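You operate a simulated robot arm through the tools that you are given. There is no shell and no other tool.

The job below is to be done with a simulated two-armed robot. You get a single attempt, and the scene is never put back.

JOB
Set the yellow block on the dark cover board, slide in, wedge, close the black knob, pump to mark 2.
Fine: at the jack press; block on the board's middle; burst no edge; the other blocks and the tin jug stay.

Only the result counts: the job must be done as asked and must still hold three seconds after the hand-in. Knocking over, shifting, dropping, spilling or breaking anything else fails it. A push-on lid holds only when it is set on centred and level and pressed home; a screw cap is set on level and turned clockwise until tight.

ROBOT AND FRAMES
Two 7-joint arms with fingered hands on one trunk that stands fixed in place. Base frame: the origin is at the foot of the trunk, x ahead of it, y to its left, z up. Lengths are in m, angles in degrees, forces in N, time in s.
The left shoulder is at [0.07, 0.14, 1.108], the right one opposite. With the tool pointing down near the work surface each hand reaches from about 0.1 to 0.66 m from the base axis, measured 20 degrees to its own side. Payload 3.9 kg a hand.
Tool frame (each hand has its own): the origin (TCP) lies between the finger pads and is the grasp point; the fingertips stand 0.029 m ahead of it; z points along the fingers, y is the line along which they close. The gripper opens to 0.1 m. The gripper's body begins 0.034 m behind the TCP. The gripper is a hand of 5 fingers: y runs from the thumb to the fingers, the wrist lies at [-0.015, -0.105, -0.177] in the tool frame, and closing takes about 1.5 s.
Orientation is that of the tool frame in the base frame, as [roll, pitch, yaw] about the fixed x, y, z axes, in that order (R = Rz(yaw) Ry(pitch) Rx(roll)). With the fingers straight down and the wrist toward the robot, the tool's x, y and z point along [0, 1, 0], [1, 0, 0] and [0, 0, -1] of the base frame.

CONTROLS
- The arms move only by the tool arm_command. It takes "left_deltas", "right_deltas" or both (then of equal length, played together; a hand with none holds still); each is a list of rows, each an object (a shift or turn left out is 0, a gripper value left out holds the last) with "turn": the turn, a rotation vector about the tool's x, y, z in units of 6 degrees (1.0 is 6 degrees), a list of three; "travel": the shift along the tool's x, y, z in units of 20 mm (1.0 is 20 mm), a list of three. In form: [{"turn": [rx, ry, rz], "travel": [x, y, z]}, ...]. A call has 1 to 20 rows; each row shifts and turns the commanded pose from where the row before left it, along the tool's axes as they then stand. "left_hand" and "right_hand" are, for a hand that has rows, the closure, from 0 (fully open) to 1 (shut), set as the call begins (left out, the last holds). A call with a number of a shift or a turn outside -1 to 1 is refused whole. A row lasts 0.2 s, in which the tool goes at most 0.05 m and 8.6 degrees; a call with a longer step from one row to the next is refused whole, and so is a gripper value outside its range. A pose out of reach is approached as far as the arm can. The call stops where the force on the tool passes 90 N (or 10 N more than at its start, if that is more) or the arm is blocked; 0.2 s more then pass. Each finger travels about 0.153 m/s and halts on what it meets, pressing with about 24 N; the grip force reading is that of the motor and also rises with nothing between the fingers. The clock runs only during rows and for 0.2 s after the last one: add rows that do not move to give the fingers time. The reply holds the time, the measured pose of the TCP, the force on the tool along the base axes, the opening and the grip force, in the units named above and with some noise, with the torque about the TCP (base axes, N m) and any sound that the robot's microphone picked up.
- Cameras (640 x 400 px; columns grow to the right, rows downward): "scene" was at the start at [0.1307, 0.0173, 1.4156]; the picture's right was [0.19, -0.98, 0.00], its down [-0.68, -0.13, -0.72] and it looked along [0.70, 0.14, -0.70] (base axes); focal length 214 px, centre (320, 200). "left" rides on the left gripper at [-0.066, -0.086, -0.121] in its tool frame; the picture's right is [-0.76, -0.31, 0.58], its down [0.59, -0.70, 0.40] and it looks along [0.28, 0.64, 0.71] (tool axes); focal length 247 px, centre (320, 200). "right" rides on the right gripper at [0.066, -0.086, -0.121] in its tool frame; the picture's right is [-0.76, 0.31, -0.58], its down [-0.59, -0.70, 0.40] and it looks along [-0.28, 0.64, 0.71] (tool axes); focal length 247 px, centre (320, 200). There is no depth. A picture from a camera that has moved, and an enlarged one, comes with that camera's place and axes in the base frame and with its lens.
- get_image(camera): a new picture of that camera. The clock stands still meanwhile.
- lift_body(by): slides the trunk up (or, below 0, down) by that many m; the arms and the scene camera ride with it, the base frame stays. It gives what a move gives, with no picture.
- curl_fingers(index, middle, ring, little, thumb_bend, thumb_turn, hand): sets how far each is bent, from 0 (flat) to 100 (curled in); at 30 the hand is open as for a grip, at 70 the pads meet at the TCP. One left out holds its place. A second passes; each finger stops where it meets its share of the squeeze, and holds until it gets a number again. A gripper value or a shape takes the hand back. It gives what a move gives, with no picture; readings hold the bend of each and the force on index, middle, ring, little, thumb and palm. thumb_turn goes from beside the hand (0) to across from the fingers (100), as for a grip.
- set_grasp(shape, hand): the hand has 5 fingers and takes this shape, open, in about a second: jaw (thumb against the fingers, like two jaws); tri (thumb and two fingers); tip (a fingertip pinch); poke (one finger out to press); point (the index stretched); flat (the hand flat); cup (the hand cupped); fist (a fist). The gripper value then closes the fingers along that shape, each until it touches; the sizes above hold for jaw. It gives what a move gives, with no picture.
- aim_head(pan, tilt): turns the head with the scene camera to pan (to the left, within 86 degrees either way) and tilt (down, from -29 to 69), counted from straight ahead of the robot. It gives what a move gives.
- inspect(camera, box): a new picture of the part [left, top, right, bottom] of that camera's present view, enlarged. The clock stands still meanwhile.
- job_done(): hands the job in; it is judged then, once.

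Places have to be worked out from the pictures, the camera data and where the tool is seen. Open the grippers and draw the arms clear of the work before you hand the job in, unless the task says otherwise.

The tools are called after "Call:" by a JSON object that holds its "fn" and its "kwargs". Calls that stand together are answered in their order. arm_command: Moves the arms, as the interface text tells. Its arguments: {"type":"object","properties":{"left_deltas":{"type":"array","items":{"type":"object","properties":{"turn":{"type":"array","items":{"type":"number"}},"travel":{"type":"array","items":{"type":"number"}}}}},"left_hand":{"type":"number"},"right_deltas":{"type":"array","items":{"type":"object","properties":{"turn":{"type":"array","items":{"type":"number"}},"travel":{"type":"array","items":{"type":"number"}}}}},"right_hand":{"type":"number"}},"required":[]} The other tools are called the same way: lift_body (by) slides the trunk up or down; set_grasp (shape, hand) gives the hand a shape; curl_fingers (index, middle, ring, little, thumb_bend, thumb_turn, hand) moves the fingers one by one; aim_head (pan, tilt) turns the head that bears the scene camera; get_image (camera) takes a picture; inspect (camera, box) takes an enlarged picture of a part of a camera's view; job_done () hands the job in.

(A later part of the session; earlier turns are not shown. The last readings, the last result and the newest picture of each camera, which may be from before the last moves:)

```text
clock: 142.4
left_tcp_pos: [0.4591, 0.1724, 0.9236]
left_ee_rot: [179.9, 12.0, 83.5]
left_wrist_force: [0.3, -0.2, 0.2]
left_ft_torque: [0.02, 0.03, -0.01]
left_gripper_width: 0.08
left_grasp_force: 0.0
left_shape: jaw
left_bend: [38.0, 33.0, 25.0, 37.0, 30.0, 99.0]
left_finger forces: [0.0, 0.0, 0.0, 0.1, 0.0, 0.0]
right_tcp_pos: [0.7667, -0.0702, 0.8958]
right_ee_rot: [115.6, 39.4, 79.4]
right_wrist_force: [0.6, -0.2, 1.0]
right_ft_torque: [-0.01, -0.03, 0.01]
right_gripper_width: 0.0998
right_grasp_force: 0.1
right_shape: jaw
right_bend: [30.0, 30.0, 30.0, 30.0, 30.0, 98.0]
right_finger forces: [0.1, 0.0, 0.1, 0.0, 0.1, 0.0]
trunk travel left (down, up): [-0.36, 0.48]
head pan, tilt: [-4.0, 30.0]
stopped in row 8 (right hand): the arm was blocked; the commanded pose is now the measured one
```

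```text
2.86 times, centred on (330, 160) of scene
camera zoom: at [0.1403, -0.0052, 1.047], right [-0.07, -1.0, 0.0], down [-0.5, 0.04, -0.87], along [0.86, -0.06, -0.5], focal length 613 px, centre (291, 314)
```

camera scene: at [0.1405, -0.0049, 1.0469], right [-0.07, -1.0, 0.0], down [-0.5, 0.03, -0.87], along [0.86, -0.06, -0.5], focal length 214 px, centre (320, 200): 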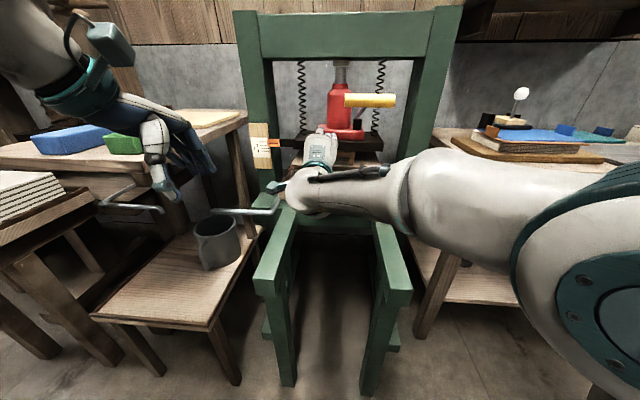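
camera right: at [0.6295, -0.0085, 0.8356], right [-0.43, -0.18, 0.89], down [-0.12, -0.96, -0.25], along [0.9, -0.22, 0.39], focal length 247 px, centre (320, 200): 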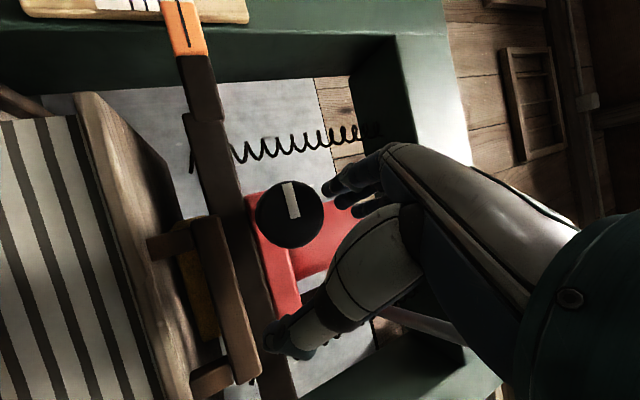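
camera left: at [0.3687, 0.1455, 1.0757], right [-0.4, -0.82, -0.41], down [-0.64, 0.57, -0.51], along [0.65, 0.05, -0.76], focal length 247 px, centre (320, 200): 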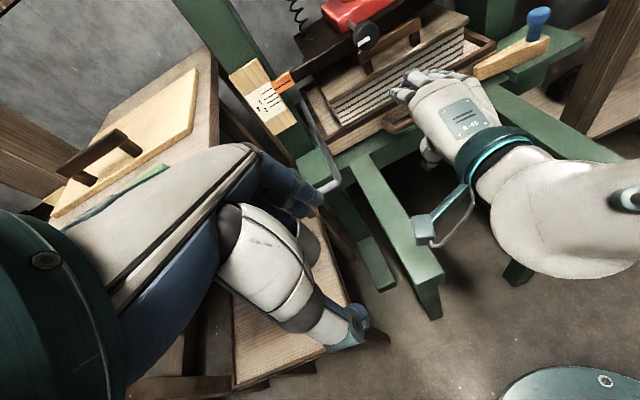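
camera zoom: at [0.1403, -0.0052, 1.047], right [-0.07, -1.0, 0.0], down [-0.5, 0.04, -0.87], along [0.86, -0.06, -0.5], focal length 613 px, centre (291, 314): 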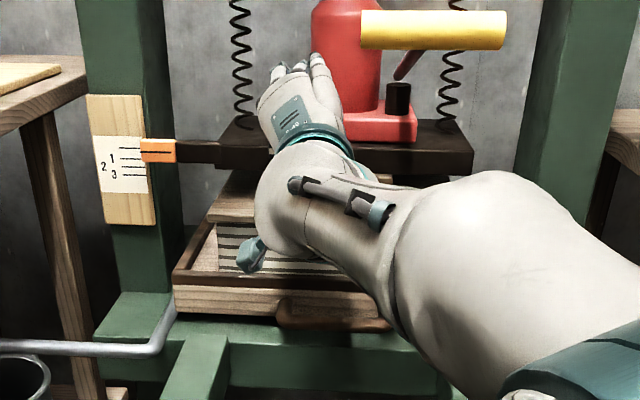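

The roll hit a limit at about -40° and the hand drifted right; the knob is now 30 mm toward the index side. I roll back 9° and re-centre.

Call:
{"fn": "arm_command", "kwargs": {"right_deltas": [{"turn": [0, 0.33, 0.67], "travel": [0.5, 0, 0]}, {"turn": [0, 0.33, 0.67], "travel": [0.5, 0, 0]}, {"travel": [0.4, 0.1, 0]}, {}]}}

Call:
{"fn": "get_image", "kwargs": {"camera": "right"}}

```text
clock: 143.7
left_tcp_pos: [0.4597, 0.1723, 0.9233]
left_ee_rot: [179.8, 12.1, 83.5]
left_wrist_force: [-0.5, -0.7, 0.1]
left_ft_torque: [0.02, -0.01, 0.01]
left_gripper_width: 0.0797
left_grasp_force: 0.0
left_shape: jaw
left_bend: [38.0, 33.0, 25.0, 37.0, 30.0, 99.0]
left_finger forces: [0.0, 0.0, 0.1, 0.0, 0.1, 0.0]
right_tcp_pos: [0.7726, -0.0744, 0.9029]
right_ee_rot: [115.2, 27.5, 77.7]
right_wrist_force: [0.0, 0.1, -0.1]
right_ft_torque: [0.0, 0.01, 0.0]
right_gripper_width: 0.0997
right_grasp_force: 0.1
right_shape: jaw
right_bend: [30.0, 30.0, 30.0, 30.0, 30.0, 98.0]
right_finger forces: [0.1, 0.0, 0.0, 0.0, 0.1, 0.0]
trunk travel left (down, up): [-0.36, 0.48]
head pan, tilt: [-4.0, 30.0]
stopped in row 4 (right hand): the arm was blocked; the commanded pose is now the measured one
```

```text
taken
camera right: at [0.6405, 0.0019, 0.8492], right [-0.47, -0.34, 0.81], down [-0.13, -0.89, -0.44], along [0.87, -0.31, 0.38], focal length 247 px, centre (320, 200)
```

right: 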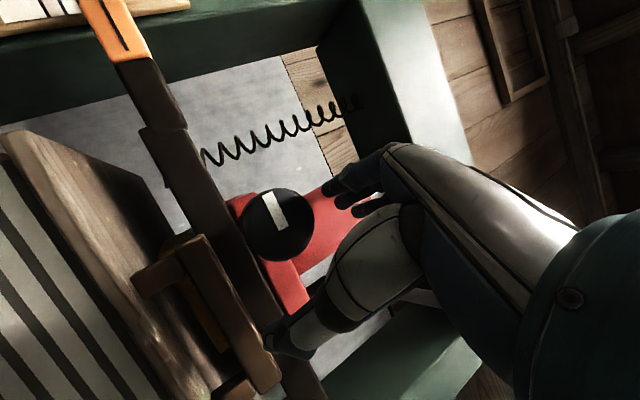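

Still blocked with no force at the hand, so perhaps the forearm or elbow is touching something. I look at the whole scene.

Call:
{"fn": "get_image", "kwargs": {"camera": "scene"}}

Call:
{"fn": "get_image", "kwargs": {"camera": "left"}}

Call:
{"fn": "aim_head", "kwargs": {"pan": -25, "tilt": 45}}

Call:
{"fn": "get_image", "kwargs": {"camera": "scene"}}

```text
taken
camera scene: at [0.1404, -0.0052, 1.047], right [-0.07, -1.0, 0.0], down [-0.5, 0.04, -0.87], along [0.86, -0.06, -0.5], focal length 214 px, centre (320, 200)
```

scene: 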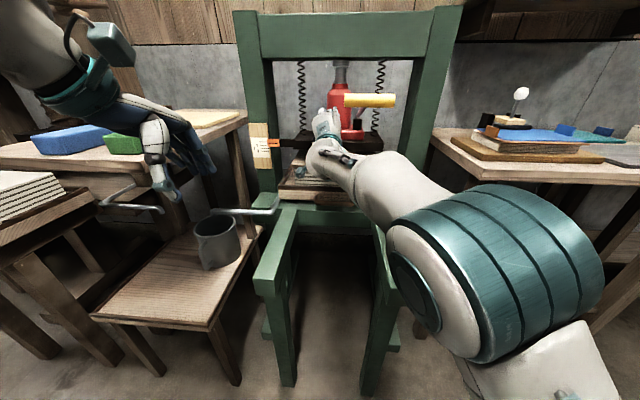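

```text
taken
camera left: at [0.3695, 0.1438, 1.0547], right [-0.4, -0.82, -0.41], down [-0.64, 0.57, -0.51], along [0.65, 0.06, -0.76], focal length 247 px, centre (320, 200)
```

left: 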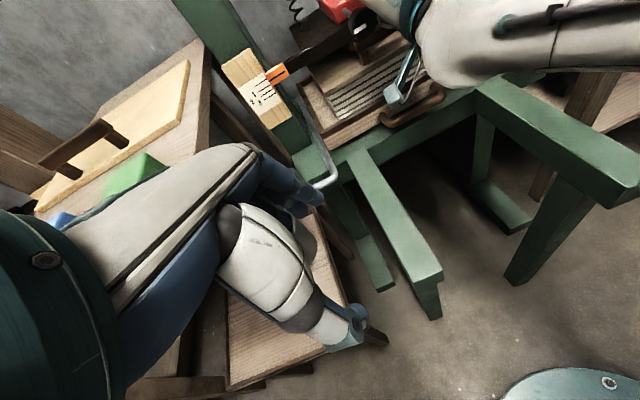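

```text
clock: 144.5
left_tcp_pos: [0.4594, 0.1733, 0.9227]
left_ee_rot: [179.9, 12.1, 83.4]
left_wrist_force: [0.5, 0.2, -1.1]
left_ft_torque: [-0.02, -0.01, 0.01]
left_gripper_width: 0.0795
left_grasp_force: 0.0
left_shape: jaw
left_bend: [38.0, 33.0, 25.0, 37.0, 30.0, 99.0]
left_finger forces: [0.0, 0.1, 0.0, 0.1, 0.0, 0.1]
right_tcp_pos: [0.7725, -0.0743, 0.9019]
right_ee_rot: [115.3, 27.6, 77.9]
right_wrist_force: [1.6, 0.5, -1.4]
right_ft_torque: [-0.02, 0.03, -0.01]
right_gripper_width: 0.0998
right_grasp_force: 0.2
right_shape: jaw
right_bend: [30.0, 30.0, 30.0, 30.0, 30.0, 98.0]
right_finger forces: [0.0, 0.1, 0.0, 0.0, 0.0, 0.0]
trunk travel left (down, up): [-0.36, 0.48]
head pan, tilt: [-25.0, 45.0]
```

```text
taken
camera scene: at [0.124, -0.0329, 1.0244], right [-0.42, -0.91, 0.0], down [-0.64, 0.3, -0.71], along [0.64, -0.3, -0.71], focal length 214 px, centre (320, 200)
```

scene: 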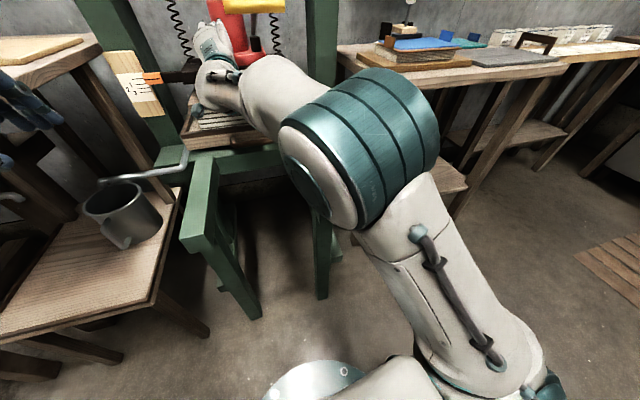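

No contact anywhere: it's a wrist joint limit. I roll back to about -10° and re-centre on the knob.

Call:
{"fn": "arm_command", "kwargs": {"right_deltas": [{"turn": [0, 0.424, 0.87], "travel": [0.2, -0.1, 0]}, {"turn": [0, 0.424, 0.87], "travel": [0.6, -0.25, 0]}, {"turn": [0, 0.424, 0.87], "travel": [0.8, -0.35, 0]}, {}]}}

Call:
{"fn": "get_image", "kwargs": {"camera": "right"}}

```text
clock: 145.5
left_tcp_pos: [0.4592, 0.173, 0.9232]
left_ee_rot: [179.8, 12.2, 83.5]
left_wrist_force: [0.2, -0.4, 0.3]
left_ft_torque: [0.01, 0.01, 0.01]
left_gripper_width: 0.0799
left_grasp_force: 0.1
left_shape: jaw
left_bend: [38.0, 33.0, 25.0, 37.0, 30.0, 99.0]
left_finger forces: [0.0, 0.0, 0.0, 0.0, 0.0, 0.0]
right_tcp_pos: [0.7743, -0.0588, 0.889]
right_ee_rot: [115.0, 8.9, 77.5]
right_wrist_force: [-0.3, -0.7, 0.2]
right_ft_torque: [0.0, -0.03, 0.0]
right_gripper_width: 0.1
right_grasp_force: 0.1
right_shape: jaw
right_bend: [30.0, 30.0, 30.0, 30.0, 30.0, 98.0]
right_finger forces: [0.0, 0.0, 0.1, 0.1, 0.0, 0.0]
trunk travel left (down, up): [-0.36, 0.48]
head pan, tilt: [-25.0, 45.0]
```

```text
taken
camera right: at [0.6447, 0.0329, 0.8518], right [-0.53, -0.56, 0.63], down [-0.09, -0.7, -0.7], along [0.84, -0.43, 0.32], focal length 247 px, centre (320, 200)
```

right: 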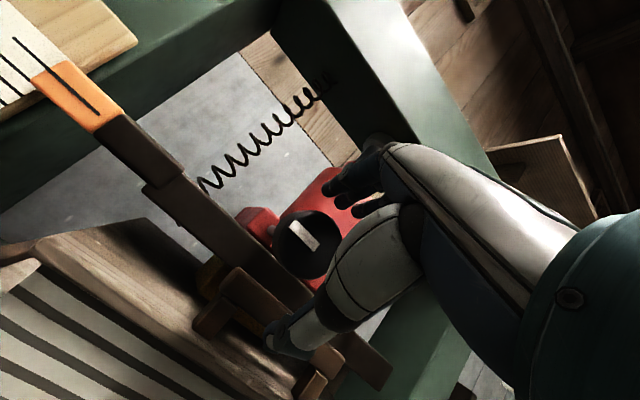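

Free again. A last small shift centres the knob, then I close on it.

Call:
{"fn": "arm_command", "kwargs": {"right_deltas": [{"travel": [0.58, -0.45, 0.1]}, {}]}}

Call:
{"fn": "get_image", "kwargs": {"camera": "right"}}

```text
clock: 146.1
left_tcp_pos: [0.4595, 0.1729, 0.924]
left_ee_rot: [179.9, 12.2, 83.5]
left_wrist_force: [0.9, -0.7, -0.2]
left_ft_torque: [0.0, 0.0, -0.04]
left_gripper_width: 0.0798
left_grasp_force: 0.1
left_shape: jaw
left_bend: [38.0, 33.0, 25.0, 37.0, 30.0, 99.0]
left_finger forces: [0.0, 0.0, 0.0, 0.0, 0.0, 0.0]
right_tcp_pos: [0.7741, -0.0565, 0.8813]
right_ee_rot: [115.1, 8.3, 76.9]
right_wrist_force: [0.1, -0.6, -0.4]
right_ft_torque: [0.02, 0.0, 0.01]
right_gripper_width: 0.1
right_grasp_force: 0.0
right_shape: jaw
right_bend: [30.0, 30.0, 30.0, 30.0, 30.0, 98.0]
right_finger forces: [0.1, 0.0, 0.0, 0.0, 0.0, 0.0]
trunk travel left (down, up): [-0.36, 0.48]
head pan, tilt: [-25.0, 45.0]
```

```text
taken
camera right: at [0.6463, 0.036, 0.8463], right [-0.53, -0.57, 0.63], down [-0.1, -0.69, -0.71], along [0.84, -0.44, 0.31], focal length 247 px, centre (320, 200)
```

right: 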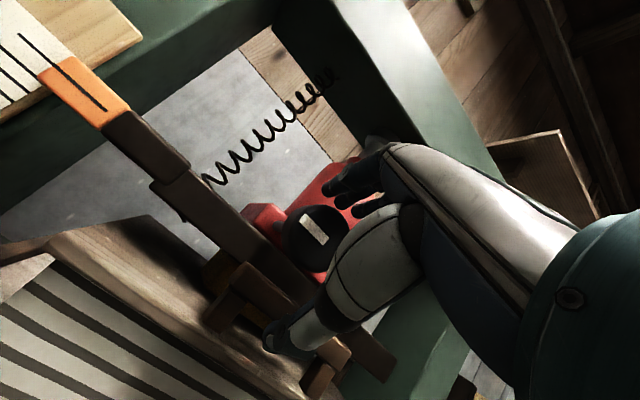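

Slightly off still, by about 10 mm. I roll to level, where the arm reached better, and finish centring.

Call:
{"fn": "arm_command", "kwargs": {"right_deltas": [{"turn": [0, 0.33, 0.67], "travel": [0.3, -0.1, 0]}, {"turn": [0, 0.33, 0.67], "travel": [0.3, -0.1, 0]}, {}]}}

Call:
{"fn": "get_image", "kwargs": {"camera": "right"}}

```text
clock: 146.9
left_tcp_pos: [0.4602, 0.1731, 0.924]
left_ee_rot: [179.9, 12.1, 83.6]
left_wrist_force: [-0.2, 0.1, 0.1]
left_ft_torque: [0.01, 0.03, -0.02]
left_gripper_width: 0.0796
left_grasp_force: 0.0
left_shape: jaw
left_bend: [38.0, 33.0, 25.0, 37.0, 30.0, 99.0]
left_finger forces: [0.1, 0.1, 0.0, 0.0, 0.0, 0.0]
right_tcp_pos: [0.7764, -0.0431, 0.8727]
right_ee_rot: [115.2, -0.4, 77.1]
right_wrist_force: [-0.4, 0.5, 0.0]
right_ft_torque: [0.0, 0.01, 0.03]
right_gripper_width: 0.1001
right_grasp_force: 0.0
right_shape: jaw
right_bend: [30.0, 30.0, 30.0, 30.0, 30.0, 98.0]
right_finger forces: [0.1, 0.0, 0.0, 0.1, 0.0, 0.0]
trunk travel left (down, up): [-0.36, 0.48]
head pan, tilt: [-25.0, 45.0]
```

```text
taken
camera right: at [0.6487, 0.0546, 0.8468], right [-0.55, -0.66, 0.52], down [-0.07, -0.58, -0.81], along [0.83, -0.48, 0.27], focal length 247 px, centre (320, 200)
```

right: 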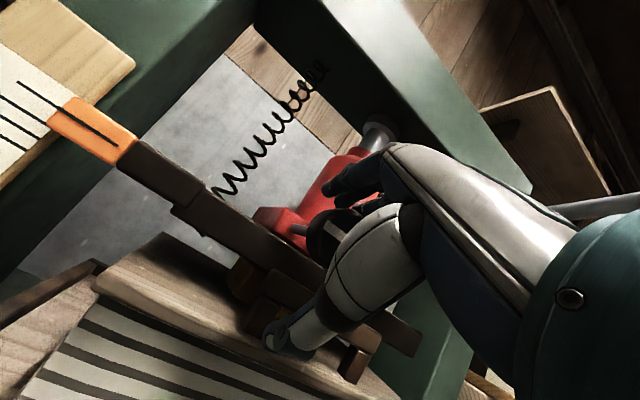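

Centred well: the knob is within 4 mm of the grasp point. I close the hand on it.

Call:
{"fn": "arm_command", "kwargs": {"right_deltas": [{"travel": [0.1, 0, -0.2]}, {}, {}, {}, {}, {}, {}, {}], "right_hand": 1}}

Call:
{"fn": "get_image", "kwargs": {"camera": "right"}}

```text
clock: 148.7
left_tcp_pos: [0.461, 0.171, 0.9226]
left_ee_rot: [-179.9, 12.0, 83.5]
left_wrist_force: [-0.5, 0.8, -0.1]
left_ft_torque: [0.03, -0.03, 0.0]
left_gripper_width: 0.0797
left_grasp_force: 0.1
left_shape: jaw
left_bend: [38.0, 33.0, 25.0, 37.0, 30.0, 99.0]
left_finger forces: [0.0, 0.0, 0.0, 0.1, 0.0, 0.1]
right_tcp_pos: [0.7765, -0.0447, 0.8647]
right_ee_rot: [115.9, -0.3, 76.8]
right_wrist_force: [3.7, -7.9, -4.9]
right_ft_torque: [0.1, 0.04, -0.16]
right_gripper_width: 0.0217
right_grasp_force: 24.5
right_shape: jaw
right_bend: [39.0, 48.0, 75.0, 54.0, 72.0, 100.0]
right_finger forces: [15.8, 7.1, 0.1, 0.1, 24.4, 0.0]
trunk travel left (down, up): [-0.36, 0.48]
head pan, tilt: [-25.0, 45.0]
```

```text
taken
camera right: at [0.6488, 0.0541, 0.841], right [-0.55, -0.65, 0.53], down [-0.08, -0.58, -0.81], along [0.83, -0.49, 0.26], focal length 247 px, centre (320, 200)
```

right: 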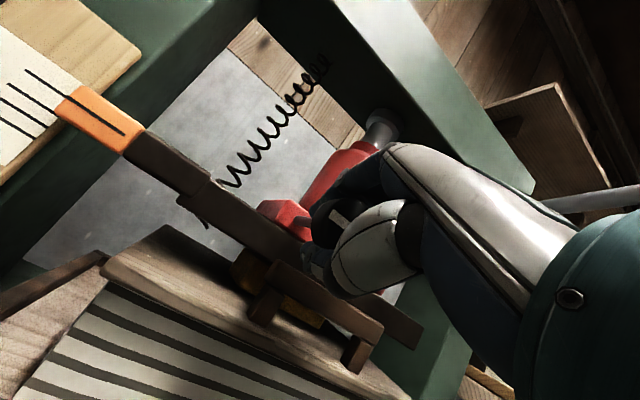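

A firm grip: thumb 24 N, index 16 N, middle 7 N. Now I turn clockwise as seen from the robot, about the knob's axis: 30° first.

Call:
{"fn": "arm_command", "kwargs": {"right_deltas": [{"turn": [0.07, 0.436, 0.897], "travel": [0.07, 0, 0]}, {"turn": [0.07, 0.436, 0.897], "travel": [0.07, 0, 0]}, {"turn": [0.07, 0.436, 0.897], "travel": [0.07, 0, 0]}, {"turn": [0.07, 0.436, 0.897], "travel": [0.07, 0, 0]}, {"turn": [0.07, 0.436, 0.897], "travel": [0.07, 0, 0]}, {}]}}

Call:
{"fn": "get_image", "kwargs": {"camera": "right"}}

Call:
{"fn": "aim_head", "kwargs": {"pan": -4, "tilt": 30}}

Call:
{"fn": "get_image", "kwargs": {"camera": "scene"}}

```text
clock: 150.1
left_tcp_pos: [0.4621, 0.1675, 0.9231]
left_ee_rot: [-179.9, 11.7, 83.5]
left_wrist_force: [-0.8, 1.0, -0.8]
left_ft_torque: [0.04, 0.01, 0.0]
left_gripper_width: 0.08
left_grasp_force: 0.0
left_shape: jaw
left_bend: [38.0, 33.0, 25.0, 37.0, 30.0, 99.0]
left_finger forces: [0.0, 0.1, 0.0, 0.0, 0.0, 0.0]
right_tcp_pos: [0.776, -0.0291, 0.8666]
right_ee_rot: [117.5, -29.2, 77.1]
right_wrist_force: [22.3, -45.3, 3.7]
right_ft_torque: [0.53, 0.59, -0.39]
right_gripper_width: 0.0237
right_grasp_force: 24.2
right_shape: jaw
right_bend: [37.0, 42.0, 75.0, 54.0, 70.0, 100.0]
right_finger forces: [20.8, 34.2, 8.4, 0.0, 15.7, 0.0]
trunk travel left (down, up): [-0.36, 0.48]
head pan, tilt: [-25.0, 45.0]
```

```text
taken
camera right: at [0.6472, 0.0692, 0.8799], right [-0.57, -0.82, 0.1], down [0.0, -0.12, -0.99], along [0.82, -0.56, 0.07], focal length 247 px, centre (320, 200)
```

right: 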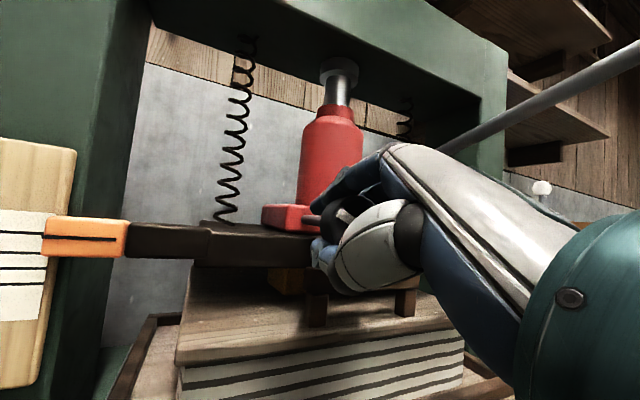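

```text
clock: 150.9
left_tcp_pos: [0.4622, 0.1674, 0.9237]
left_ee_rot: [-179.9, 11.7, 83.5]
left_wrist_force: [0.6, 0.9, -1.0]
left_ft_torque: [-0.04, 0.01, 0.01]
left_gripper_width: 0.0799
left_grasp_force: 0.1
left_shape: jaw
left_bend: [38.0, 33.0, 25.0, 37.0, 30.0, 99.0]
left_finger forces: [0.0, 0.1, 0.0, 0.1, 0.0, 0.1]
right_tcp_pos: [0.7756, -0.0295, 0.8661]
right_ee_rot: [117.5, -29.1, 77.1]
right_wrist_force: [22.0, -43.3, 5.6]
right_ft_torque: [0.45, 0.81, -0.38]
right_gripper_width: 0.0241
right_grasp_force: 24.3
right_shape: jaw
right_bend: [37.0, 40.0, 75.0, 54.0, 72.0, 100.0]
right_finger forces: [19.7, 38.9, 9.5, 0.1, 12.1, 0.0]
trunk travel left (down, up): [-0.36, 0.48]
head pan, tilt: [-4.0, 30.0]
```

```text
taken
camera scene: at [0.1428, -0.0113, 1.0465], right [-0.07, -1.0, -0.01], down [-0.5, 0.04, -0.86], along [0.86, -0.06, -0.5], focal length 214 px, centre (320, 200)
```

scene: 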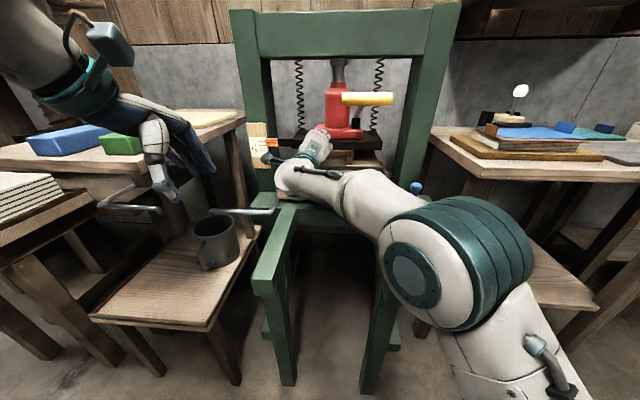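

The hand has turned 29°, but it bears sideways on the knob with about 45 N. I look closely to see whether the knob itself turned.

Call:
{"fn": "inspect", "kwargs": {"camera": "right", "box": [240, 160, 440, 320]}}

Call:
{"fn": "inspect", "kwargs": {"camera": "left", "box": [320, 0, 480, 120]}}

Call:
{"fn": "inspect", "kwargs": {"camera": "scene", "box": [250, 90, 410, 230]}}

```text
2.50 times, centred on (340, 240) of right
camera zoom: at [0.6466, 0.07, 0.8794], right [-0.57, -0.82, 0.1], down [0.0, -0.13, -0.99], along [0.82, -0.56, 0.07], focal length 617 px, centre (270, 100)
```

zoom: 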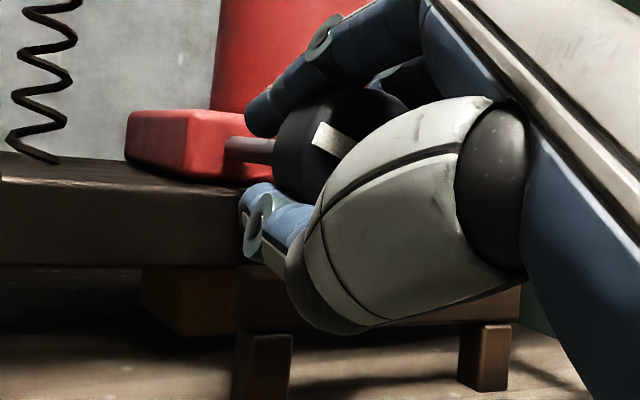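

```text
3.33 times, centred on (400, 60) of left
camera zoom: at [0.372, 0.1378, 1.0547], right [-0.4, -0.82, -0.41], down [-0.64, 0.57, -0.51], along [0.65, 0.06, -0.76], focal length 823 px, centre (53, 667)
```

zoom: 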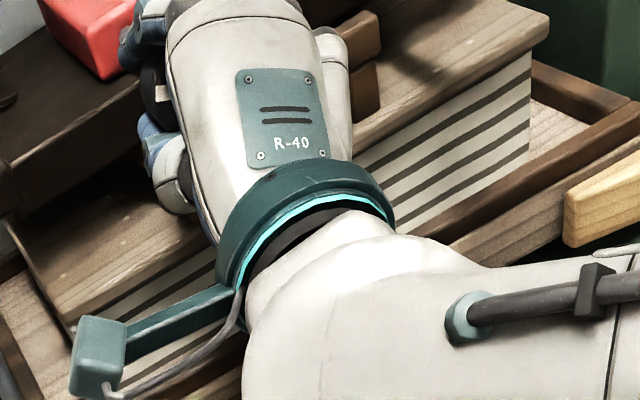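

```text
2.86 times, centred on (330, 160) of scene
camera zoom: at [0.1428, -0.0113, 1.0465], right [-0.07, -1.0, -0.01], down [-0.5, 0.04, -0.86], along [0.86, -0.06, -0.5], focal length 613 px, centre (291, 314)
```

zoom: 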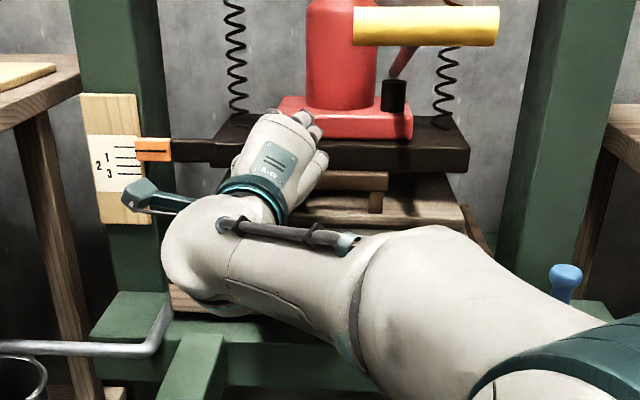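

The white mark swung from 9 o'clock to about 10 o'clock, so the knob turns with the hand. The sideways load comes from the hand sitting off-centre, so I shift it 10 mm toward the finger side and then turn on.

Call:
{"fn": "arm_command", "kwargs": {"right_deltas": [{"travel": [0, 0.25, -0.12]}, {"travel": [0, 0.25, -0.12]}, {}]}}

```text
clock: 151.7
left_tcp_pos: [0.4632, 0.1684, 0.9219]
left_ee_rot: [-179.9, 11.7, 83.5]
left_wrist_force: [-0.1, 0.7, -0.7]
left_ft_torque: [0.0, 0.04, 0.01]
left_gripper_width: 0.0797
left_grasp_force: 0.1
left_shape: jaw
left_bend: [38.0, 33.0, 25.0, 37.0, 30.0, 99.0]
left_finger forces: [0.0, 0.0, 0.0, 0.1, 0.0, 0.0]
right_tcp_pos: [0.7759, -0.0299, 0.8684]
right_ee_rot: [118.2, -28.8, 77.1]
right_wrist_force: [11.6, -37.1, -18.0]
right_ft_torque: [0.77, 0.74, -0.62]
right_gripper_width: 0.022
right_grasp_force: 24.4
right_shape: jaw
right_bend: [40.0, 43.0, 75.0, 54.0, 71.0, 100.0]
right_finger forces: [14.1, 32.4, 9.9, 0.1, 16.5, 0.0]
trunk travel left (down, up): [-0.36, 0.48]
head pan, tilt: [-4.0, 30.0]
```

The load is mainly sideways to the left, so I ease the hand about 11 mm to the right.

Call:
{"fn": "arm_command", "kwargs": {"right_deltas": [{"travel": [-0.28, 0.02, 0]}, {"travel": [-0.28, 0.02, 0]}, {}]}}

```text
clock: 152.5
left_tcp_pos: [0.4641, 0.1703, 0.9219]
left_ee_rot: [-179.7, 11.8, 83.7]
left_wrist_force: [0.2, -0.6, 0.0]
left_ft_torque: [-0.01, 0.02, 0.0]
left_gripper_width: 0.0798
left_grasp_force: 0.0
left_shape: jaw
left_bend: [38.0, 33.0, 25.0, 37.0, 30.0, 99.0]
left_finger forces: [0.0, 0.0, 0.0, 0.0, 0.0, 0.0]
right_tcp_pos: [0.7753, -0.0312, 0.8672]
right_ee_rot: [117.7, -28.4, 78.1]
right_wrist_force: [34.2, -15.0, -3.0]
right_ft_torque: [0.27, 0.87, 0.11]
right_gripper_width: 0.0214
right_grasp_force: 24.2
right_shape: jaw
right_bend: [39.0, 44.0, 74.0, 54.0, 71.0, 100.0]
right_finger forces: [23.5, 26.0, 7.0, 0.0, 16.5, 0.1]
trunk travel left (down, up): [-0.36, 0.48]
head pan, tilt: [-4.0, 30.0]
```

Sideways load is down to 15 N, but the hand now pulls the knob toward the robot. I move it 8 mm forward.

Call:
{"fn": "arm_command", "kwargs": {"right_deltas": [{"travel": [-0.08, 0.09, 0.18]}, {"travel": [-0.08, 0.09, 0.18]}, {}]}}

```text
clock: 153.3
left_tcp_pos: [0.4592, 0.1725, 0.9235]
left_ee_rot: [180.0, 12.1, 83.5]
left_wrist_force: [0.3, -0.5, 0.9]
left_ft_torque: [-0.05, 0.0, 0.0]
left_gripper_width: 0.0798
left_grasp_force: 0.1
left_shape: jaw
left_bend: [38.0, 33.0, 25.0, 37.0, 30.0, 99.0]
left_finger forces: [0.0, 0.0, 0.1, 0.0, 0.1, 0.0]
right_tcp_pos: [0.7767, -0.0332, 0.8681]
right_ee_rot: [117.5, -28.5, 78.2]
right_wrist_force: [-5.5, -9.0, -5.3]
right_ft_torque: [0.16, 0.27, -0.51]
right_gripper_width: 0.0206
right_grasp_force: 23.7
right_shape: jaw
right_bend: [41.0, 45.0, 75.0, 54.0, 72.0, 100.0]
right_finger forces: [17.9, 22.9, 3.7, 0.0, 18.5, 0.1]
trunk travel left (down, up): [-0.36, 0.48]
head pan, tilt: [-4.0, 30.0]
```

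Loads are now small. I continue clockwise another 30°, with the motion centred on the knob.

Call:
{"fn": "arm_command", "kwargs": {"right_deltas": [{"turn": [0.043, 0.44, 0.897], "travel": [0.088, 0.03, -0.015]}, {"turn": [0.043, 0.44, 0.897], "travel": [0.088, 0.03, -0.015]}, {"turn": [0.043, 0.44, 0.897], "travel": [0.088, 0.03, -0.015]}, {"turn": [0.043, 0.44, 0.897], "travel": [0.088, 0.03, -0.015]}, {}]}}

Call:
{"fn": "inspect", "kwargs": {"camera": "right", "box": [240, 140, 440, 300]}}

```text
clock: 154.5
left_tcp_pos: [0.4596, 0.1721, 0.9244]
left_ee_rot: [-179.9, 12.0, 83.5]
left_wrist_force: [-0.6, -0.2, 0.1]
left_ft_torque: [-0.05, 0.01, -0.04]
left_gripper_width: 0.0802
left_grasp_force: 0.1
left_shape: jaw
left_bend: [38.0, 33.0, 25.0, 37.0, 30.0, 99.0]
left_finger forces: [0.0, 0.1, 0.1, 0.0, 0.1, 0.0]
right_tcp_pos: [0.7756, -0.0304, 0.8754]
right_ee_rot: [119.6, -52.6, 76.6]
right_wrist_force: [-2.7, -10.4, -4.7]
right_ft_torque: [0.15, 0.41, -0.37]
right_gripper_width: 0.021
right_grasp_force: 23.9
right_shape: jaw
right_bend: [40.0, 45.0, 75.0, 54.0, 72.0, 100.0]
right_finger forces: [20.6, 22.7, 4.1, 0.0, 17.5, 0.0]
trunk travel left (down, up): [-0.36, 0.48]
head pan, tilt: [-4.0, 30.0]
```

```text
2.50 times, centred on (340, 220) of right
camera zoom: at [0.6452, 0.054, 0.9176], right [-0.55, -0.79, -0.27], down [0.07, 0.28, -0.96], along [0.83, -0.54, -0.1], focal length 617 px, centre (270, 150)
```

zoom: 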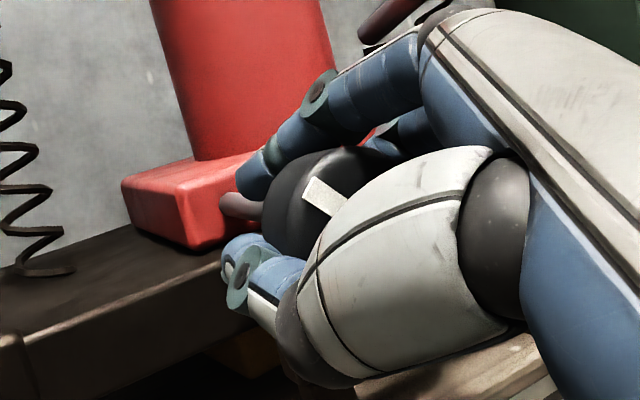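

The knob turns freely with the hand (now about 54°, little torque). I continue 24° more.

Call:
{"fn": "arm_command", "kwargs": {"right_deltas": [{"turn": [0.043, 0.44, 0.897], "travel": [0.088, 0.03, -0.015]}, {"turn": [0.043, 0.44, 0.897], "travel": [0.088, 0.03, -0.015]}, {"turn": [0.043, 0.44, 0.897], "travel": [0.088, 0.03, -0.015]}, {"turn": [0.043, 0.44, 0.897], "travel": [0.088, 0.03, -0.015]}, {}]}}

Call:
{"fn": "inspect", "kwargs": {"camera": "right", "box": [240, 140, 440, 300]}}

```text
clock: 155.7
left_tcp_pos: [0.4593, 0.1709, 0.9239]
left_ee_rot: [180.0, 11.9, 83.5]
left_wrist_force: [0.3, -0.3, -0.5]
left_ft_torque: [0.03, 0.05, -0.01]
left_gripper_width: 0.0797
left_grasp_force: 0.1
left_shape: jaw
left_bend: [38.0, 33.0, 25.0, 37.0, 30.0, 99.0]
left_finger forces: [0.0, 0.0, 0.1, 0.1, 0.0, 0.0]
right_tcp_pos: [0.7786, -0.0305, 0.882]
right_ee_rot: [127.4, -76.5, 69.3]
right_wrist_force: [-17.5, -17.6, -12.2]
right_ft_torque: [0.23, 0.59, -0.65]
right_gripper_width: 0.0214
right_grasp_force: 24.3
right_shape: jaw
right_bend: [40.0, 45.0, 75.0, 54.0, 73.0, 100.0]
right_finger forces: [18.2, 26.3, 4.8, 0.1, 14.4, 0.0]
trunk travel left (down, up): [-0.36, 0.48]
head pan, tilt: [-4.0, 30.0]
```

```text
2.50 times, centred on (340, 220) of right
camera zoom: at [0.6432, 0.032, 0.947], right [-0.52, -0.61, -0.6], down [0.12, 0.64, -0.76], along [0.84, -0.47, -0.26], focal length 617 px, centre (270, 150)
```

zoom: 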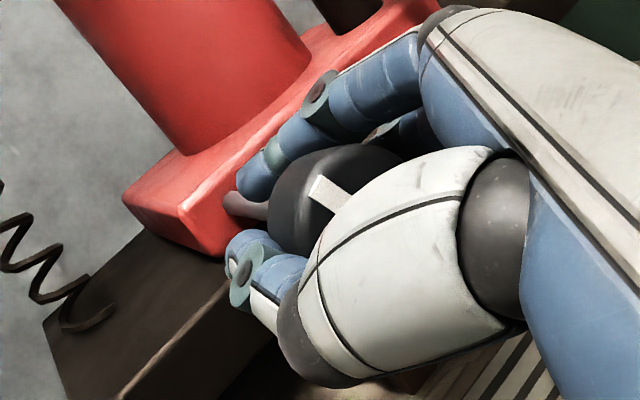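

Still turning together, at about 77°. Another 24°.

Call:
{"fn": "arm_command", "kwargs": {"right_deltas": [{"turn": [0.043, 0.44, 0.897], "travel": [0.05, 0.0, -0.1]}, {"turn": [0.043, 0.44, 0.897], "travel": [0.05, 0.0, -0.1]}, {"turn": [0.043, 0.44, 0.897], "travel": [0.05, 0.03, -0.015]}, {"turn": [0.043, 0.44, 0.897], "travel": [0.05, 0.03, -0.015]}, {}]}}

Call:
{"fn": "inspect", "kwargs": {"camera": "right", "box": [240, 140, 440, 300]}}

Call:
{"fn": "get_image", "kwargs": {"camera": "scene"}}

```text
clock: 156.9
left_tcp_pos: [0.4618, 0.1717, 0.9238]
left_ee_rot: [-179.9, 11.9, 83.5]
left_wrist_force: [-0.5, -0.1, -0.5]
left_ft_torque: [0.02, 0.01, -0.02]
left_gripper_width: 0.0798
left_grasp_force: 0.1
left_shape: jaw
left_bend: [38.0, 33.0, 25.0, 37.0, 30.0, 99.0]
left_finger forces: [0.1, 0.1, 0.2, 0.1, 0.0, 0.0]
right_tcp_pos: [0.7755, -0.0329, 0.8876]
right_ee_rot: [-76.9, -79.1, -85.6]
right_wrist_force: [22.0, -13.4, 7.1]
right_ft_torque: [-0.59, 0.31, 0.23]
right_gripper_width: 0.022
right_grasp_force: 24.2
right_shape: jaw
right_bend: [39.0, 43.0, 75.0, 54.0, 72.0, 100.0]
right_finger forces: [28.2, 22.8, 4.0, 0.0, 17.8, 0.0]
trunk travel left (down, up): [-0.36, 0.48]
head pan, tilt: [-4.0, 30.0]
```

```text
2.50 times, centred on (340, 220) of right
camera zoom: at [0.6358, 0.0009, 0.9626], right [-0.47, -0.32, -0.82], down [0.16, 0.89, -0.43], along [0.87, -0.34, -0.36], focal length 617 px, centre (270, 150)
```

zoom: 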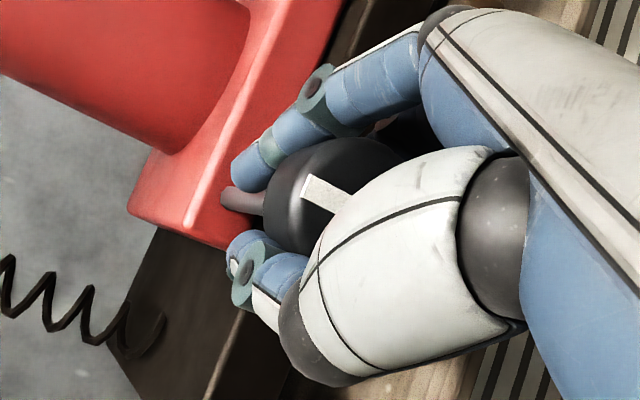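

```text
taken
camera scene: at [0.1427, -0.0067, 1.0468], right [-0.07, -1.0, 0.0], down [-0.5, 0.04, -0.86], along [0.86, -0.06, -0.5], focal length 214 px, centre (320, 200)
```

scene: 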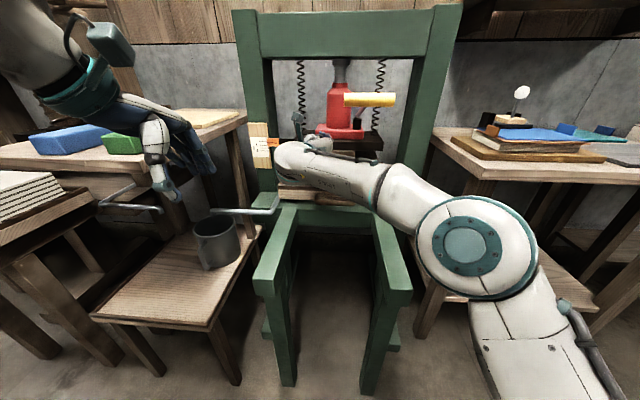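

About 100° now, and the resisting torque has risen to 0.6 N·m, perhaps nearing the seat. I turn 12° more and check for slip.

Call:
{"fn": "arm_command", "kwargs": {"right_deltas": [{"turn": [0.043, 0.44, 0.897], "travel": [0.05, 0.0, 0.1]}, {"turn": [0.043, 0.44, 0.897], "travel": [0.05, 0.0, 0.1]}, {}]}}

Call:
{"fn": "inspect", "kwargs": {"camera": "right", "box": [240, 140, 440, 300]}}

```text
clock: 157.7
left_tcp_pos: [0.4589, 0.1707, 0.9245]
left_ee_rot: [179.9, 11.8, 83.5]
left_wrist_force: [-0.4, 0.7, -0.2]
left_ft_torque: [0.01, -0.01, 0.0]
left_gripper_width: 0.08
left_grasp_force: 0.2
left_shape: jaw
left_bend: [38.0, 33.0, 25.0, 37.0, 30.0, 99.0]
left_finger forces: [0.0, 0.0, 0.0, 0.0, 0.0, 0.0]
right_tcp_pos: [0.7765, -0.033, 0.8922]
right_ee_rot: [-69.5, -67.0, -93.0]
right_wrist_force: [-5.8, -18.4, 4.6]
right_ft_torque: [-0.84, 0.62, -0.31]
right_gripper_width: 0.0219
right_grasp_force: 23.7
right_shape: jaw
right_bend: [40.0, 42.0, 75.0, 54.0, 73.0, 100.0]
right_finger forces: [35.7, 21.3, 4.6, 0.0, 14.1, 0.1]
trunk travel left (down, up): [-0.36, 0.48]
head pan, tilt: [-4.0, 30.0]
```

```text
2.50 times, centred on (340, 220) of right
camera zoom: at [0.6345, -0.0154, 0.9671], right [-0.44, -0.13, -0.89], down [0.18, 0.96, -0.23], along [0.88, -0.26, -0.4], focal length 617 px, centre (270, 150)
```

zoom: 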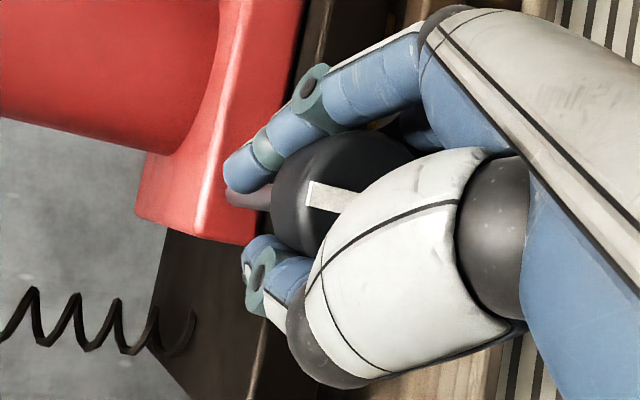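

The mark now points straight up and the knob no longer follows (0.9 N·m resisting): it has reached its stop, closed. I open the hand and draw straight back.

Call:
{"fn": "arm_command", "kwargs": {"right_deltas": [{}, {}, {}, {}, {}, {}], "right_hand": 0}}

Call:
{"fn": "inspect", "kwargs": {"camera": "right", "box": [220, 120, 460, 320]}}

```text
clock: 159.1
left_tcp_pos: [0.4593, 0.1729, 0.9234]
left_ee_rot: [179.9, 12.1, 83.5]
left_wrist_force: [0.6, 0.1, 0.3]
left_ft_torque: [0.01, -0.01, -0.03]
left_gripper_width: 0.0801
left_grasp_force: 0.0
left_shape: jaw
left_bend: [38.0, 33.0, 25.0, 37.0, 30.0, 99.0]
left_finger forces: [0.0, 0.1, 0.1, 0.0, 0.1, 0.0]
right_tcp_pos: [0.7775, -0.0301, 0.89]
right_ee_rot: [-69.8, -67.3, -92.6]
right_wrist_force: [0.2, -0.6, 0.9]
right_ft_torque: [-0.04, -0.02, -0.04]
right_gripper_width: 0.0997
right_grasp_force: 0.0
right_shape: jaw
right_bend: [30.0, 30.0, 30.0, 30.0, 30.0, 98.0]
right_finger forces: [1.4, 0.0, 0.1, 0.1, 0.1, 0.0]
trunk travel left (down, up): [-0.36, 0.48]
head pan, tilt: [-4.0, 30.0]
```

```text
2.00 times, centred on (340, 220) of right
camera zoom: at [0.6357, -0.0121, 0.9656], right [-0.44, -0.14, -0.89], down [0.17, 0.96, -0.24], along [0.88, -0.26, -0.4], focal length 494 px, centre (280, 160)
```

zoom: 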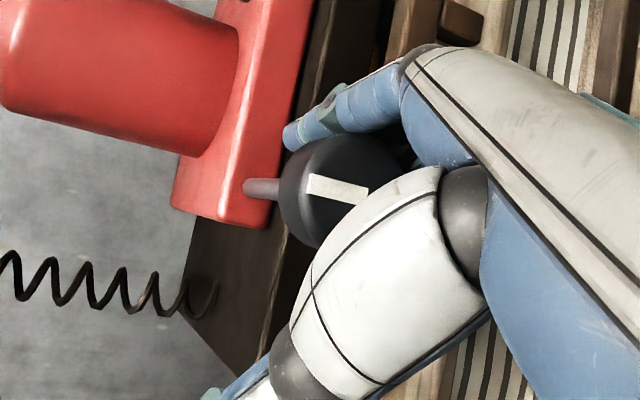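

Released, with the index just brushing. I ease off that contact and withdraw 12 cm straight back.

Call:
{"fn": "arm_command", "kwargs": {"right_deltas": [{"travel": [0, 0.25, -0.12]}, {"travel": [-0.04, -0.44, -0.897]}, {"travel": [-0.04, -0.44, -0.897]}, {"travel": [-0.04, -0.44, -0.897]}, {"travel": [-0.04, -0.44, -0.897]}, {"travel": [-0.04, -0.44, -0.897]}, {"travel": [-0.04, -0.44, -0.897]}]}}

Call:
{"fn": "get_image", "kwargs": {"camera": "right"}}

Call:
{"fn": "inspect", "kwargs": {"camera": "scene", "box": [230, 70, 420, 220]}}

```text
clock: 160.7
left_tcp_pos: [0.4589, 0.1726, 0.9232]
left_ee_rot: [179.9, 12.1, 83.5]
left_wrist_force: [0.2, 0.1, 0.9]
left_ft_torque: [0.01, 0.02, 0.01]
left_gripper_width: 0.0798
left_grasp_force: 0.0
left_shape: jaw
left_bend: [38.0, 33.0, 25.0, 37.0, 30.0, 99.0]
left_finger forces: [0.0, 0.1, 0.0, 0.0, 0.0, 0.0]
right_tcp_pos: [0.6578, -0.0162, 0.8876]
right_ee_rot: [-69.7, -67.4, -92.8]
right_wrist_force: [0.5, 0.5, 0.6]
right_ft_torque: [0.01, 0.0, 0.02]
right_gripper_width: 0.1001
right_grasp_force: 0.0
right_shape: jaw
right_bend: [30.0, 30.0, 30.0, 30.0, 30.0, 98.0]
right_finger forces: [0.1, 0.0, 0.0, 0.1, 0.0, 0.1]
trunk travel left (down, up): [-0.36, 0.48]
head pan, tilt: [-4.0, 30.0]
```

```text
taken
camera right: at [0.5157, 0.0018, 0.9631], right [-0.44, -0.14, -0.89], down [0.17, 0.96, -0.24], along [0.88, -0.26, -0.4], focal length 247 px, centre (320, 200)
```

right: 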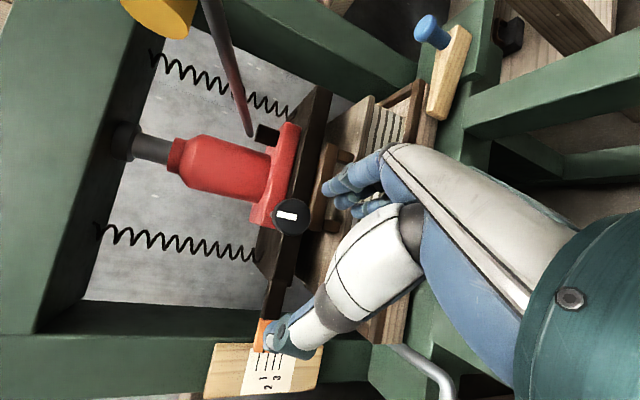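

```text
2.67 times, centred on (325, 145) of scene
camera zoom: at [0.1402, -0.0049, 1.047], right [-0.07, -1.0, 0.0], down [-0.5, 0.03, -0.87], along [0.86, -0.06, -0.5], focal length 572 px, centre (307, 347)
```

zoom: 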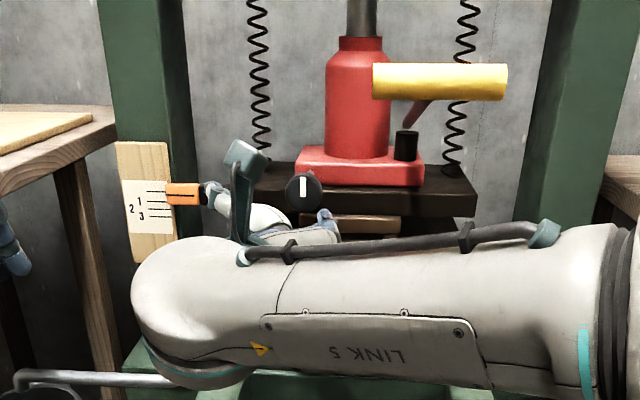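

The knob's mark stands upright: closed. Now the pump: I first roll the right hand back level, where it is free, in two stages.

Call:
{"fn": "arm_command", "kwargs": {"right_deltas": [{"turn": [-0.043, -0.44, -0.897]}, {"turn": [-0.043, -0.44, -0.897]}, {"turn": [-0.043, -0.44, -0.897]}, {"turn": [-0.043, -0.44, -0.897]}, {"turn": [-0.043, -0.44, -0.897]}, {"turn": [-0.043, -0.44, -0.897]}, {"turn": [-0.043, -0.44, -0.897]}, {"turn": [-0.043, -0.44, -0.897]}, {"turn": [-0.043, -0.44, -0.897]}, {"turn": [-0.043, -0.44, -0.897]}]}}

Call:
{"fn": "get_image", "kwargs": {"camera": "scene"}}

```text
clock: 162.9
left_tcp_pos: [0.4598, 0.1733, 0.923]
left_ee_rot: [179.9, 12.1, 83.5]
left_wrist_force: [0.1, -0.2, 0.0]
left_ft_torque: [0.0, 0.01, -0.04]
left_gripper_width: 0.0799
left_grasp_force: 0.0
left_shape: jaw
left_bend: [38.0, 33.0, 25.0, 37.0, 30.0, 99.0]
left_finger forces: [0.0, 0.1, 0.0, 0.1, 0.0, 0.0]
right_tcp_pos: [0.6591, -0.0164, 0.8874]
right_ee_rot: [119.4, -52.3, 76.7]
right_wrist_force: [0.9, 0.3, 0.5]
right_ft_torque: [-0.01, 0.0, 0.0]
right_gripper_width: 0.1001
right_grasp_force: 0.1
right_shape: jaw
right_bend: [30.0, 30.0, 30.0, 30.0, 30.0, 98.0]
right_finger forces: [0.1, 0.0, 0.0, 0.0, 0.0, 0.0]
trunk travel left (down, up): [-0.36, 0.48]
head pan, tilt: [-4.0, 30.0]
```

```text
taken
camera scene: at [0.1404, -0.0049, 1.047], right [-0.07, -1.0, 0.0], down [-0.5, 0.03, -0.87], along [0.86, -0.06, -0.5], focal length 214 px, centre (320, 200)
```

scene: 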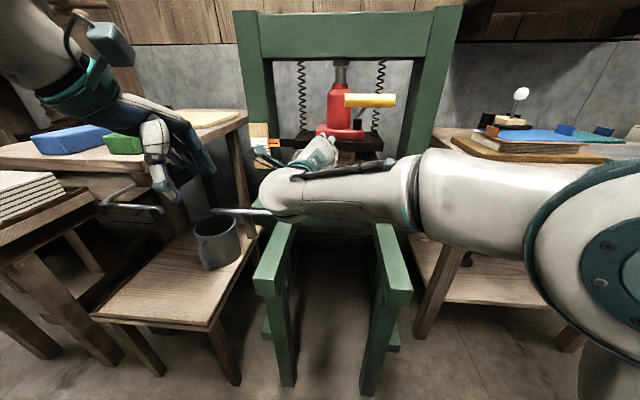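

Going well. I finish levelling the hand, shift it left of the lever, and raise both hands 10 cm before lowering the trunk again.

Call:
{"fn": "arm_command", "kwargs": {"right_deltas": [{"turn": [-0.043, -0.44, -0.897]}, {"turn": [-0.043, -0.44, -0.897]}, {"turn": [-0.043, -0.44, -0.897]}, {"turn": [-0.043, -0.44, -0.897]}, {"turn": [-0.043, -0.44, -0.897]}, {"turn": [-0.043, -0.44, -0.897]}, {"turn": [-0.043, -0.44, -0.897]}, {"turn": [-0.043, -0.44, -0.897]}, {"turn": [-0.02, -0.2, -0.4]}, {"travel": [0.8, 0, 0]}, {"travel": [0.8, 0, 0]}]}}

Call:
{"fn": "get_image", "kwargs": {"camera": "right"}}

Call:
{"fn": "inspect", "kwargs": {"camera": "scene", "box": [230, 70, 420, 220]}}

```text
clock: 165.3
left_tcp_pos: [0.46, 0.1731, 0.9224]
left_ee_rot: [179.9, 12.1, 83.5]
left_wrist_force: [-0.9, 0.0, -0.4]
left_ft_torque: [0.01, -0.02, 0.01]
left_gripper_width: 0.0797
left_grasp_force: 0.0
left_shape: jaw
left_bend: [38.0, 33.0, 25.0, 37.0, 30.0, 99.0]
left_finger forces: [0.0, 0.0, 0.0, 0.0, 0.1, 0.0]
right_tcp_pos: [0.6657, 0.0152, 0.8885]
right_ee_rot: [116.2, -1.7, 78.5]
right_wrist_force: [-0.2, 0.0, 0.9]
right_ft_torque: [-0.02, 0.04, 0.0]
right_gripper_width: 0.1002
right_grasp_force: 0.1
right_shape: jaw
right_bend: [30.0, 30.0, 30.0, 30.0, 30.0, 98.0]
right_finger forces: [0.0, 0.0, 0.0, 0.0, 0.1, 0.0]
trunk travel left (down, up): [-0.36, 0.48]
head pan, tilt: [-4.0, 30.0]
```

```text
taken
camera right: at [0.5355, 0.1105, 0.8662], right [-0.53, -0.68, 0.51], down [-0.07, -0.56, -0.82], along [0.85, -0.47, 0.25], focal length 247 px, centre (320, 200)
```

right: 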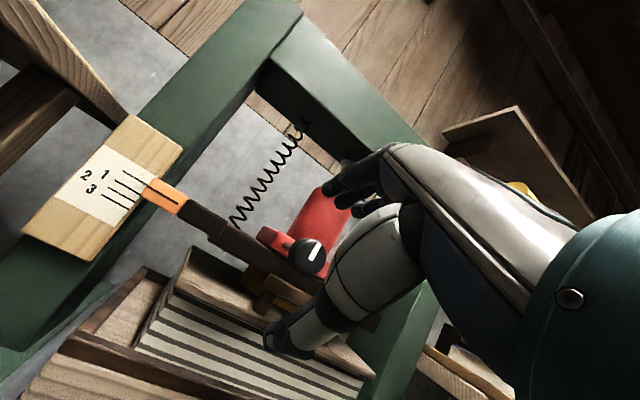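

```text
2.67 times, centred on (325, 145) of scene
camera zoom: at [0.1404, -0.0047, 1.047], right [-0.07, -1.0, 0.0], down [-0.5, 0.03, -0.87], along [0.86, -0.06, -0.5], focal length 572 px, centre (307, 347)
```

zoom: 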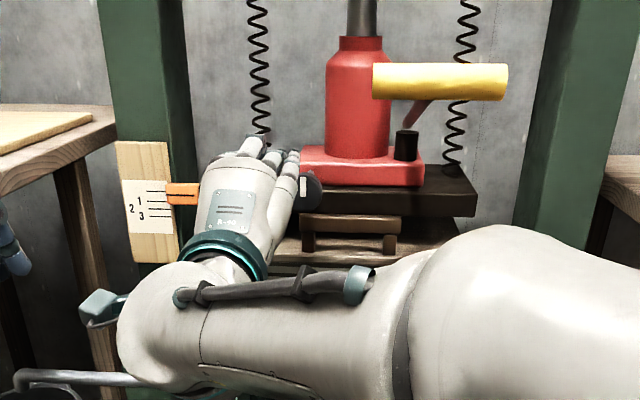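

Both clear. I raise both hands 10 cm and then lower the trunk 10 cm.

Call:
{"fn": "arm_command", "kwargs": {"right_deltas": [{"travel": [0, 0.899, -0.438]}, {"travel": [0, 0.899, -0.438]}, {"travel": [0, 0.899, -0.438]}, {"travel": [0, 0.899, -0.438]}, {"travel": [0, 0.899, -0.438]}], "left_deltas": [{"travel": [-0.206, 0, -0.9785]}, {"travel": [-0.206, 0, -0.9785]}, {"travel": [-0.206, 0, -0.9785]}, {"travel": [-0.206, 0, -0.9785]}, {"travel": [-0.206, 0, -0.9785]}]}}

Call:
{"fn": "lift_body", "kwargs": {"by": -0.1}}

Call:
{"fn": "get_image", "kwargs": {"camera": "scene"}}

```text
clock: 166.5
left_tcp_pos: [0.4594, 0.1727, 0.9233]
left_ee_rot: [179.9, 12.1, 83.4]
left_wrist_force: [0.6, -0.6, 0.4]
left_ft_torque: [-0.02, -0.01, 0.0]
left_gripper_width: 0.0797
left_grasp_force: 0.0
left_shape: jaw
left_bend: [38.0, 33.0, 25.0, 37.0, 30.0, 99.0]
left_finger forces: [0.1, 0.0, 0.0, 0.1, 0.1, 0.0]
left hand out of reach, approached as far as the arm can: row 1, 2, 3, 4, 5
right_tcp_pos: [0.6643, 0.0129, 0.9877]
right_ee_rot: [116.3, -1.8, 78.4]
right_wrist_force: [-0.7, -0.7, 0.0]
right_ft_torque: [-0.04, 0.01, -0.02]
right_gripper_width: 0.1002
right_grasp_force: 0.0
right_shape: jaw
right_bend: [30.0, 30.0, 30.0, 30.0, 30.0, 98.0]
right_finger forces: [0.0, 0.1, 0.1, 0.1, 0.1, 0.0]
trunk travel left (down, up): [-0.36, 0.48]
head pan, tilt: [-4.0, 30.0]
```

```text
clock: 167.9
left_tcp_pos: [0.4606, 0.1729, 0.8234]
left_ee_rot: [179.9, 12.1, 83.5]
left_wrist_force: [-0.8, 0.3, -0.1]
left_ft_torque: [0.02, 0.0, 0.01]
left_gripper_width: 0.0801
left_grasp_force: 0.1
left_shape: jaw
left_bend: [38.0, 33.0, 25.0, 37.0, 30.0, 99.0]
left_finger forces: [0.0, 0.0, 0.0, 0.1, 0.1, 0.0]
right_tcp_pos: [0.6651, 0.0124, 0.8875]
right_ee_rot: [116.2, -1.8, 78.5]
right_wrist_force: [-0.8, -0.3, -0.7]
right_ft_torque: [-0.02, 0.0, 0.0]
right_gripper_width: 0.0999
right_grasp_force: 0.1
right_shape: jaw
right_bend: [30.0, 30.0, 30.0, 30.0, 30.0, 98.0]
right_finger forces: [0.1, 0.0, 0.1, 0.0, 0.0, 0.0]
trunk travel left (down, up): [-0.26, 0.58]
head pan, tilt: [-4.0, 30.0]
```

```text
taken
camera scene: at [0.1403, -0.005, 0.947], right [-0.07, -1.0, 0.0], down [-0.5, 0.03, -0.87], along [0.86, -0.06, -0.5], focal length 214 px, centre (320, 200)
```

scene: 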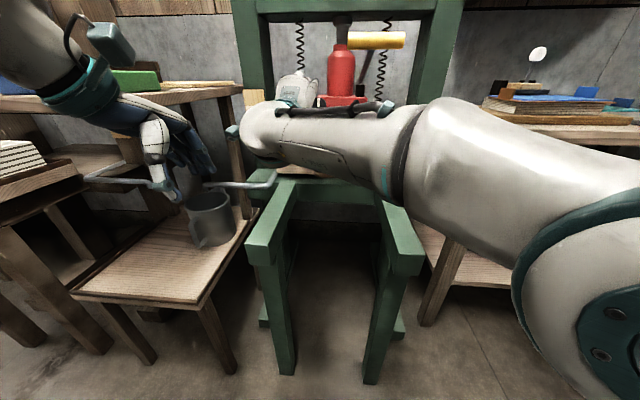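

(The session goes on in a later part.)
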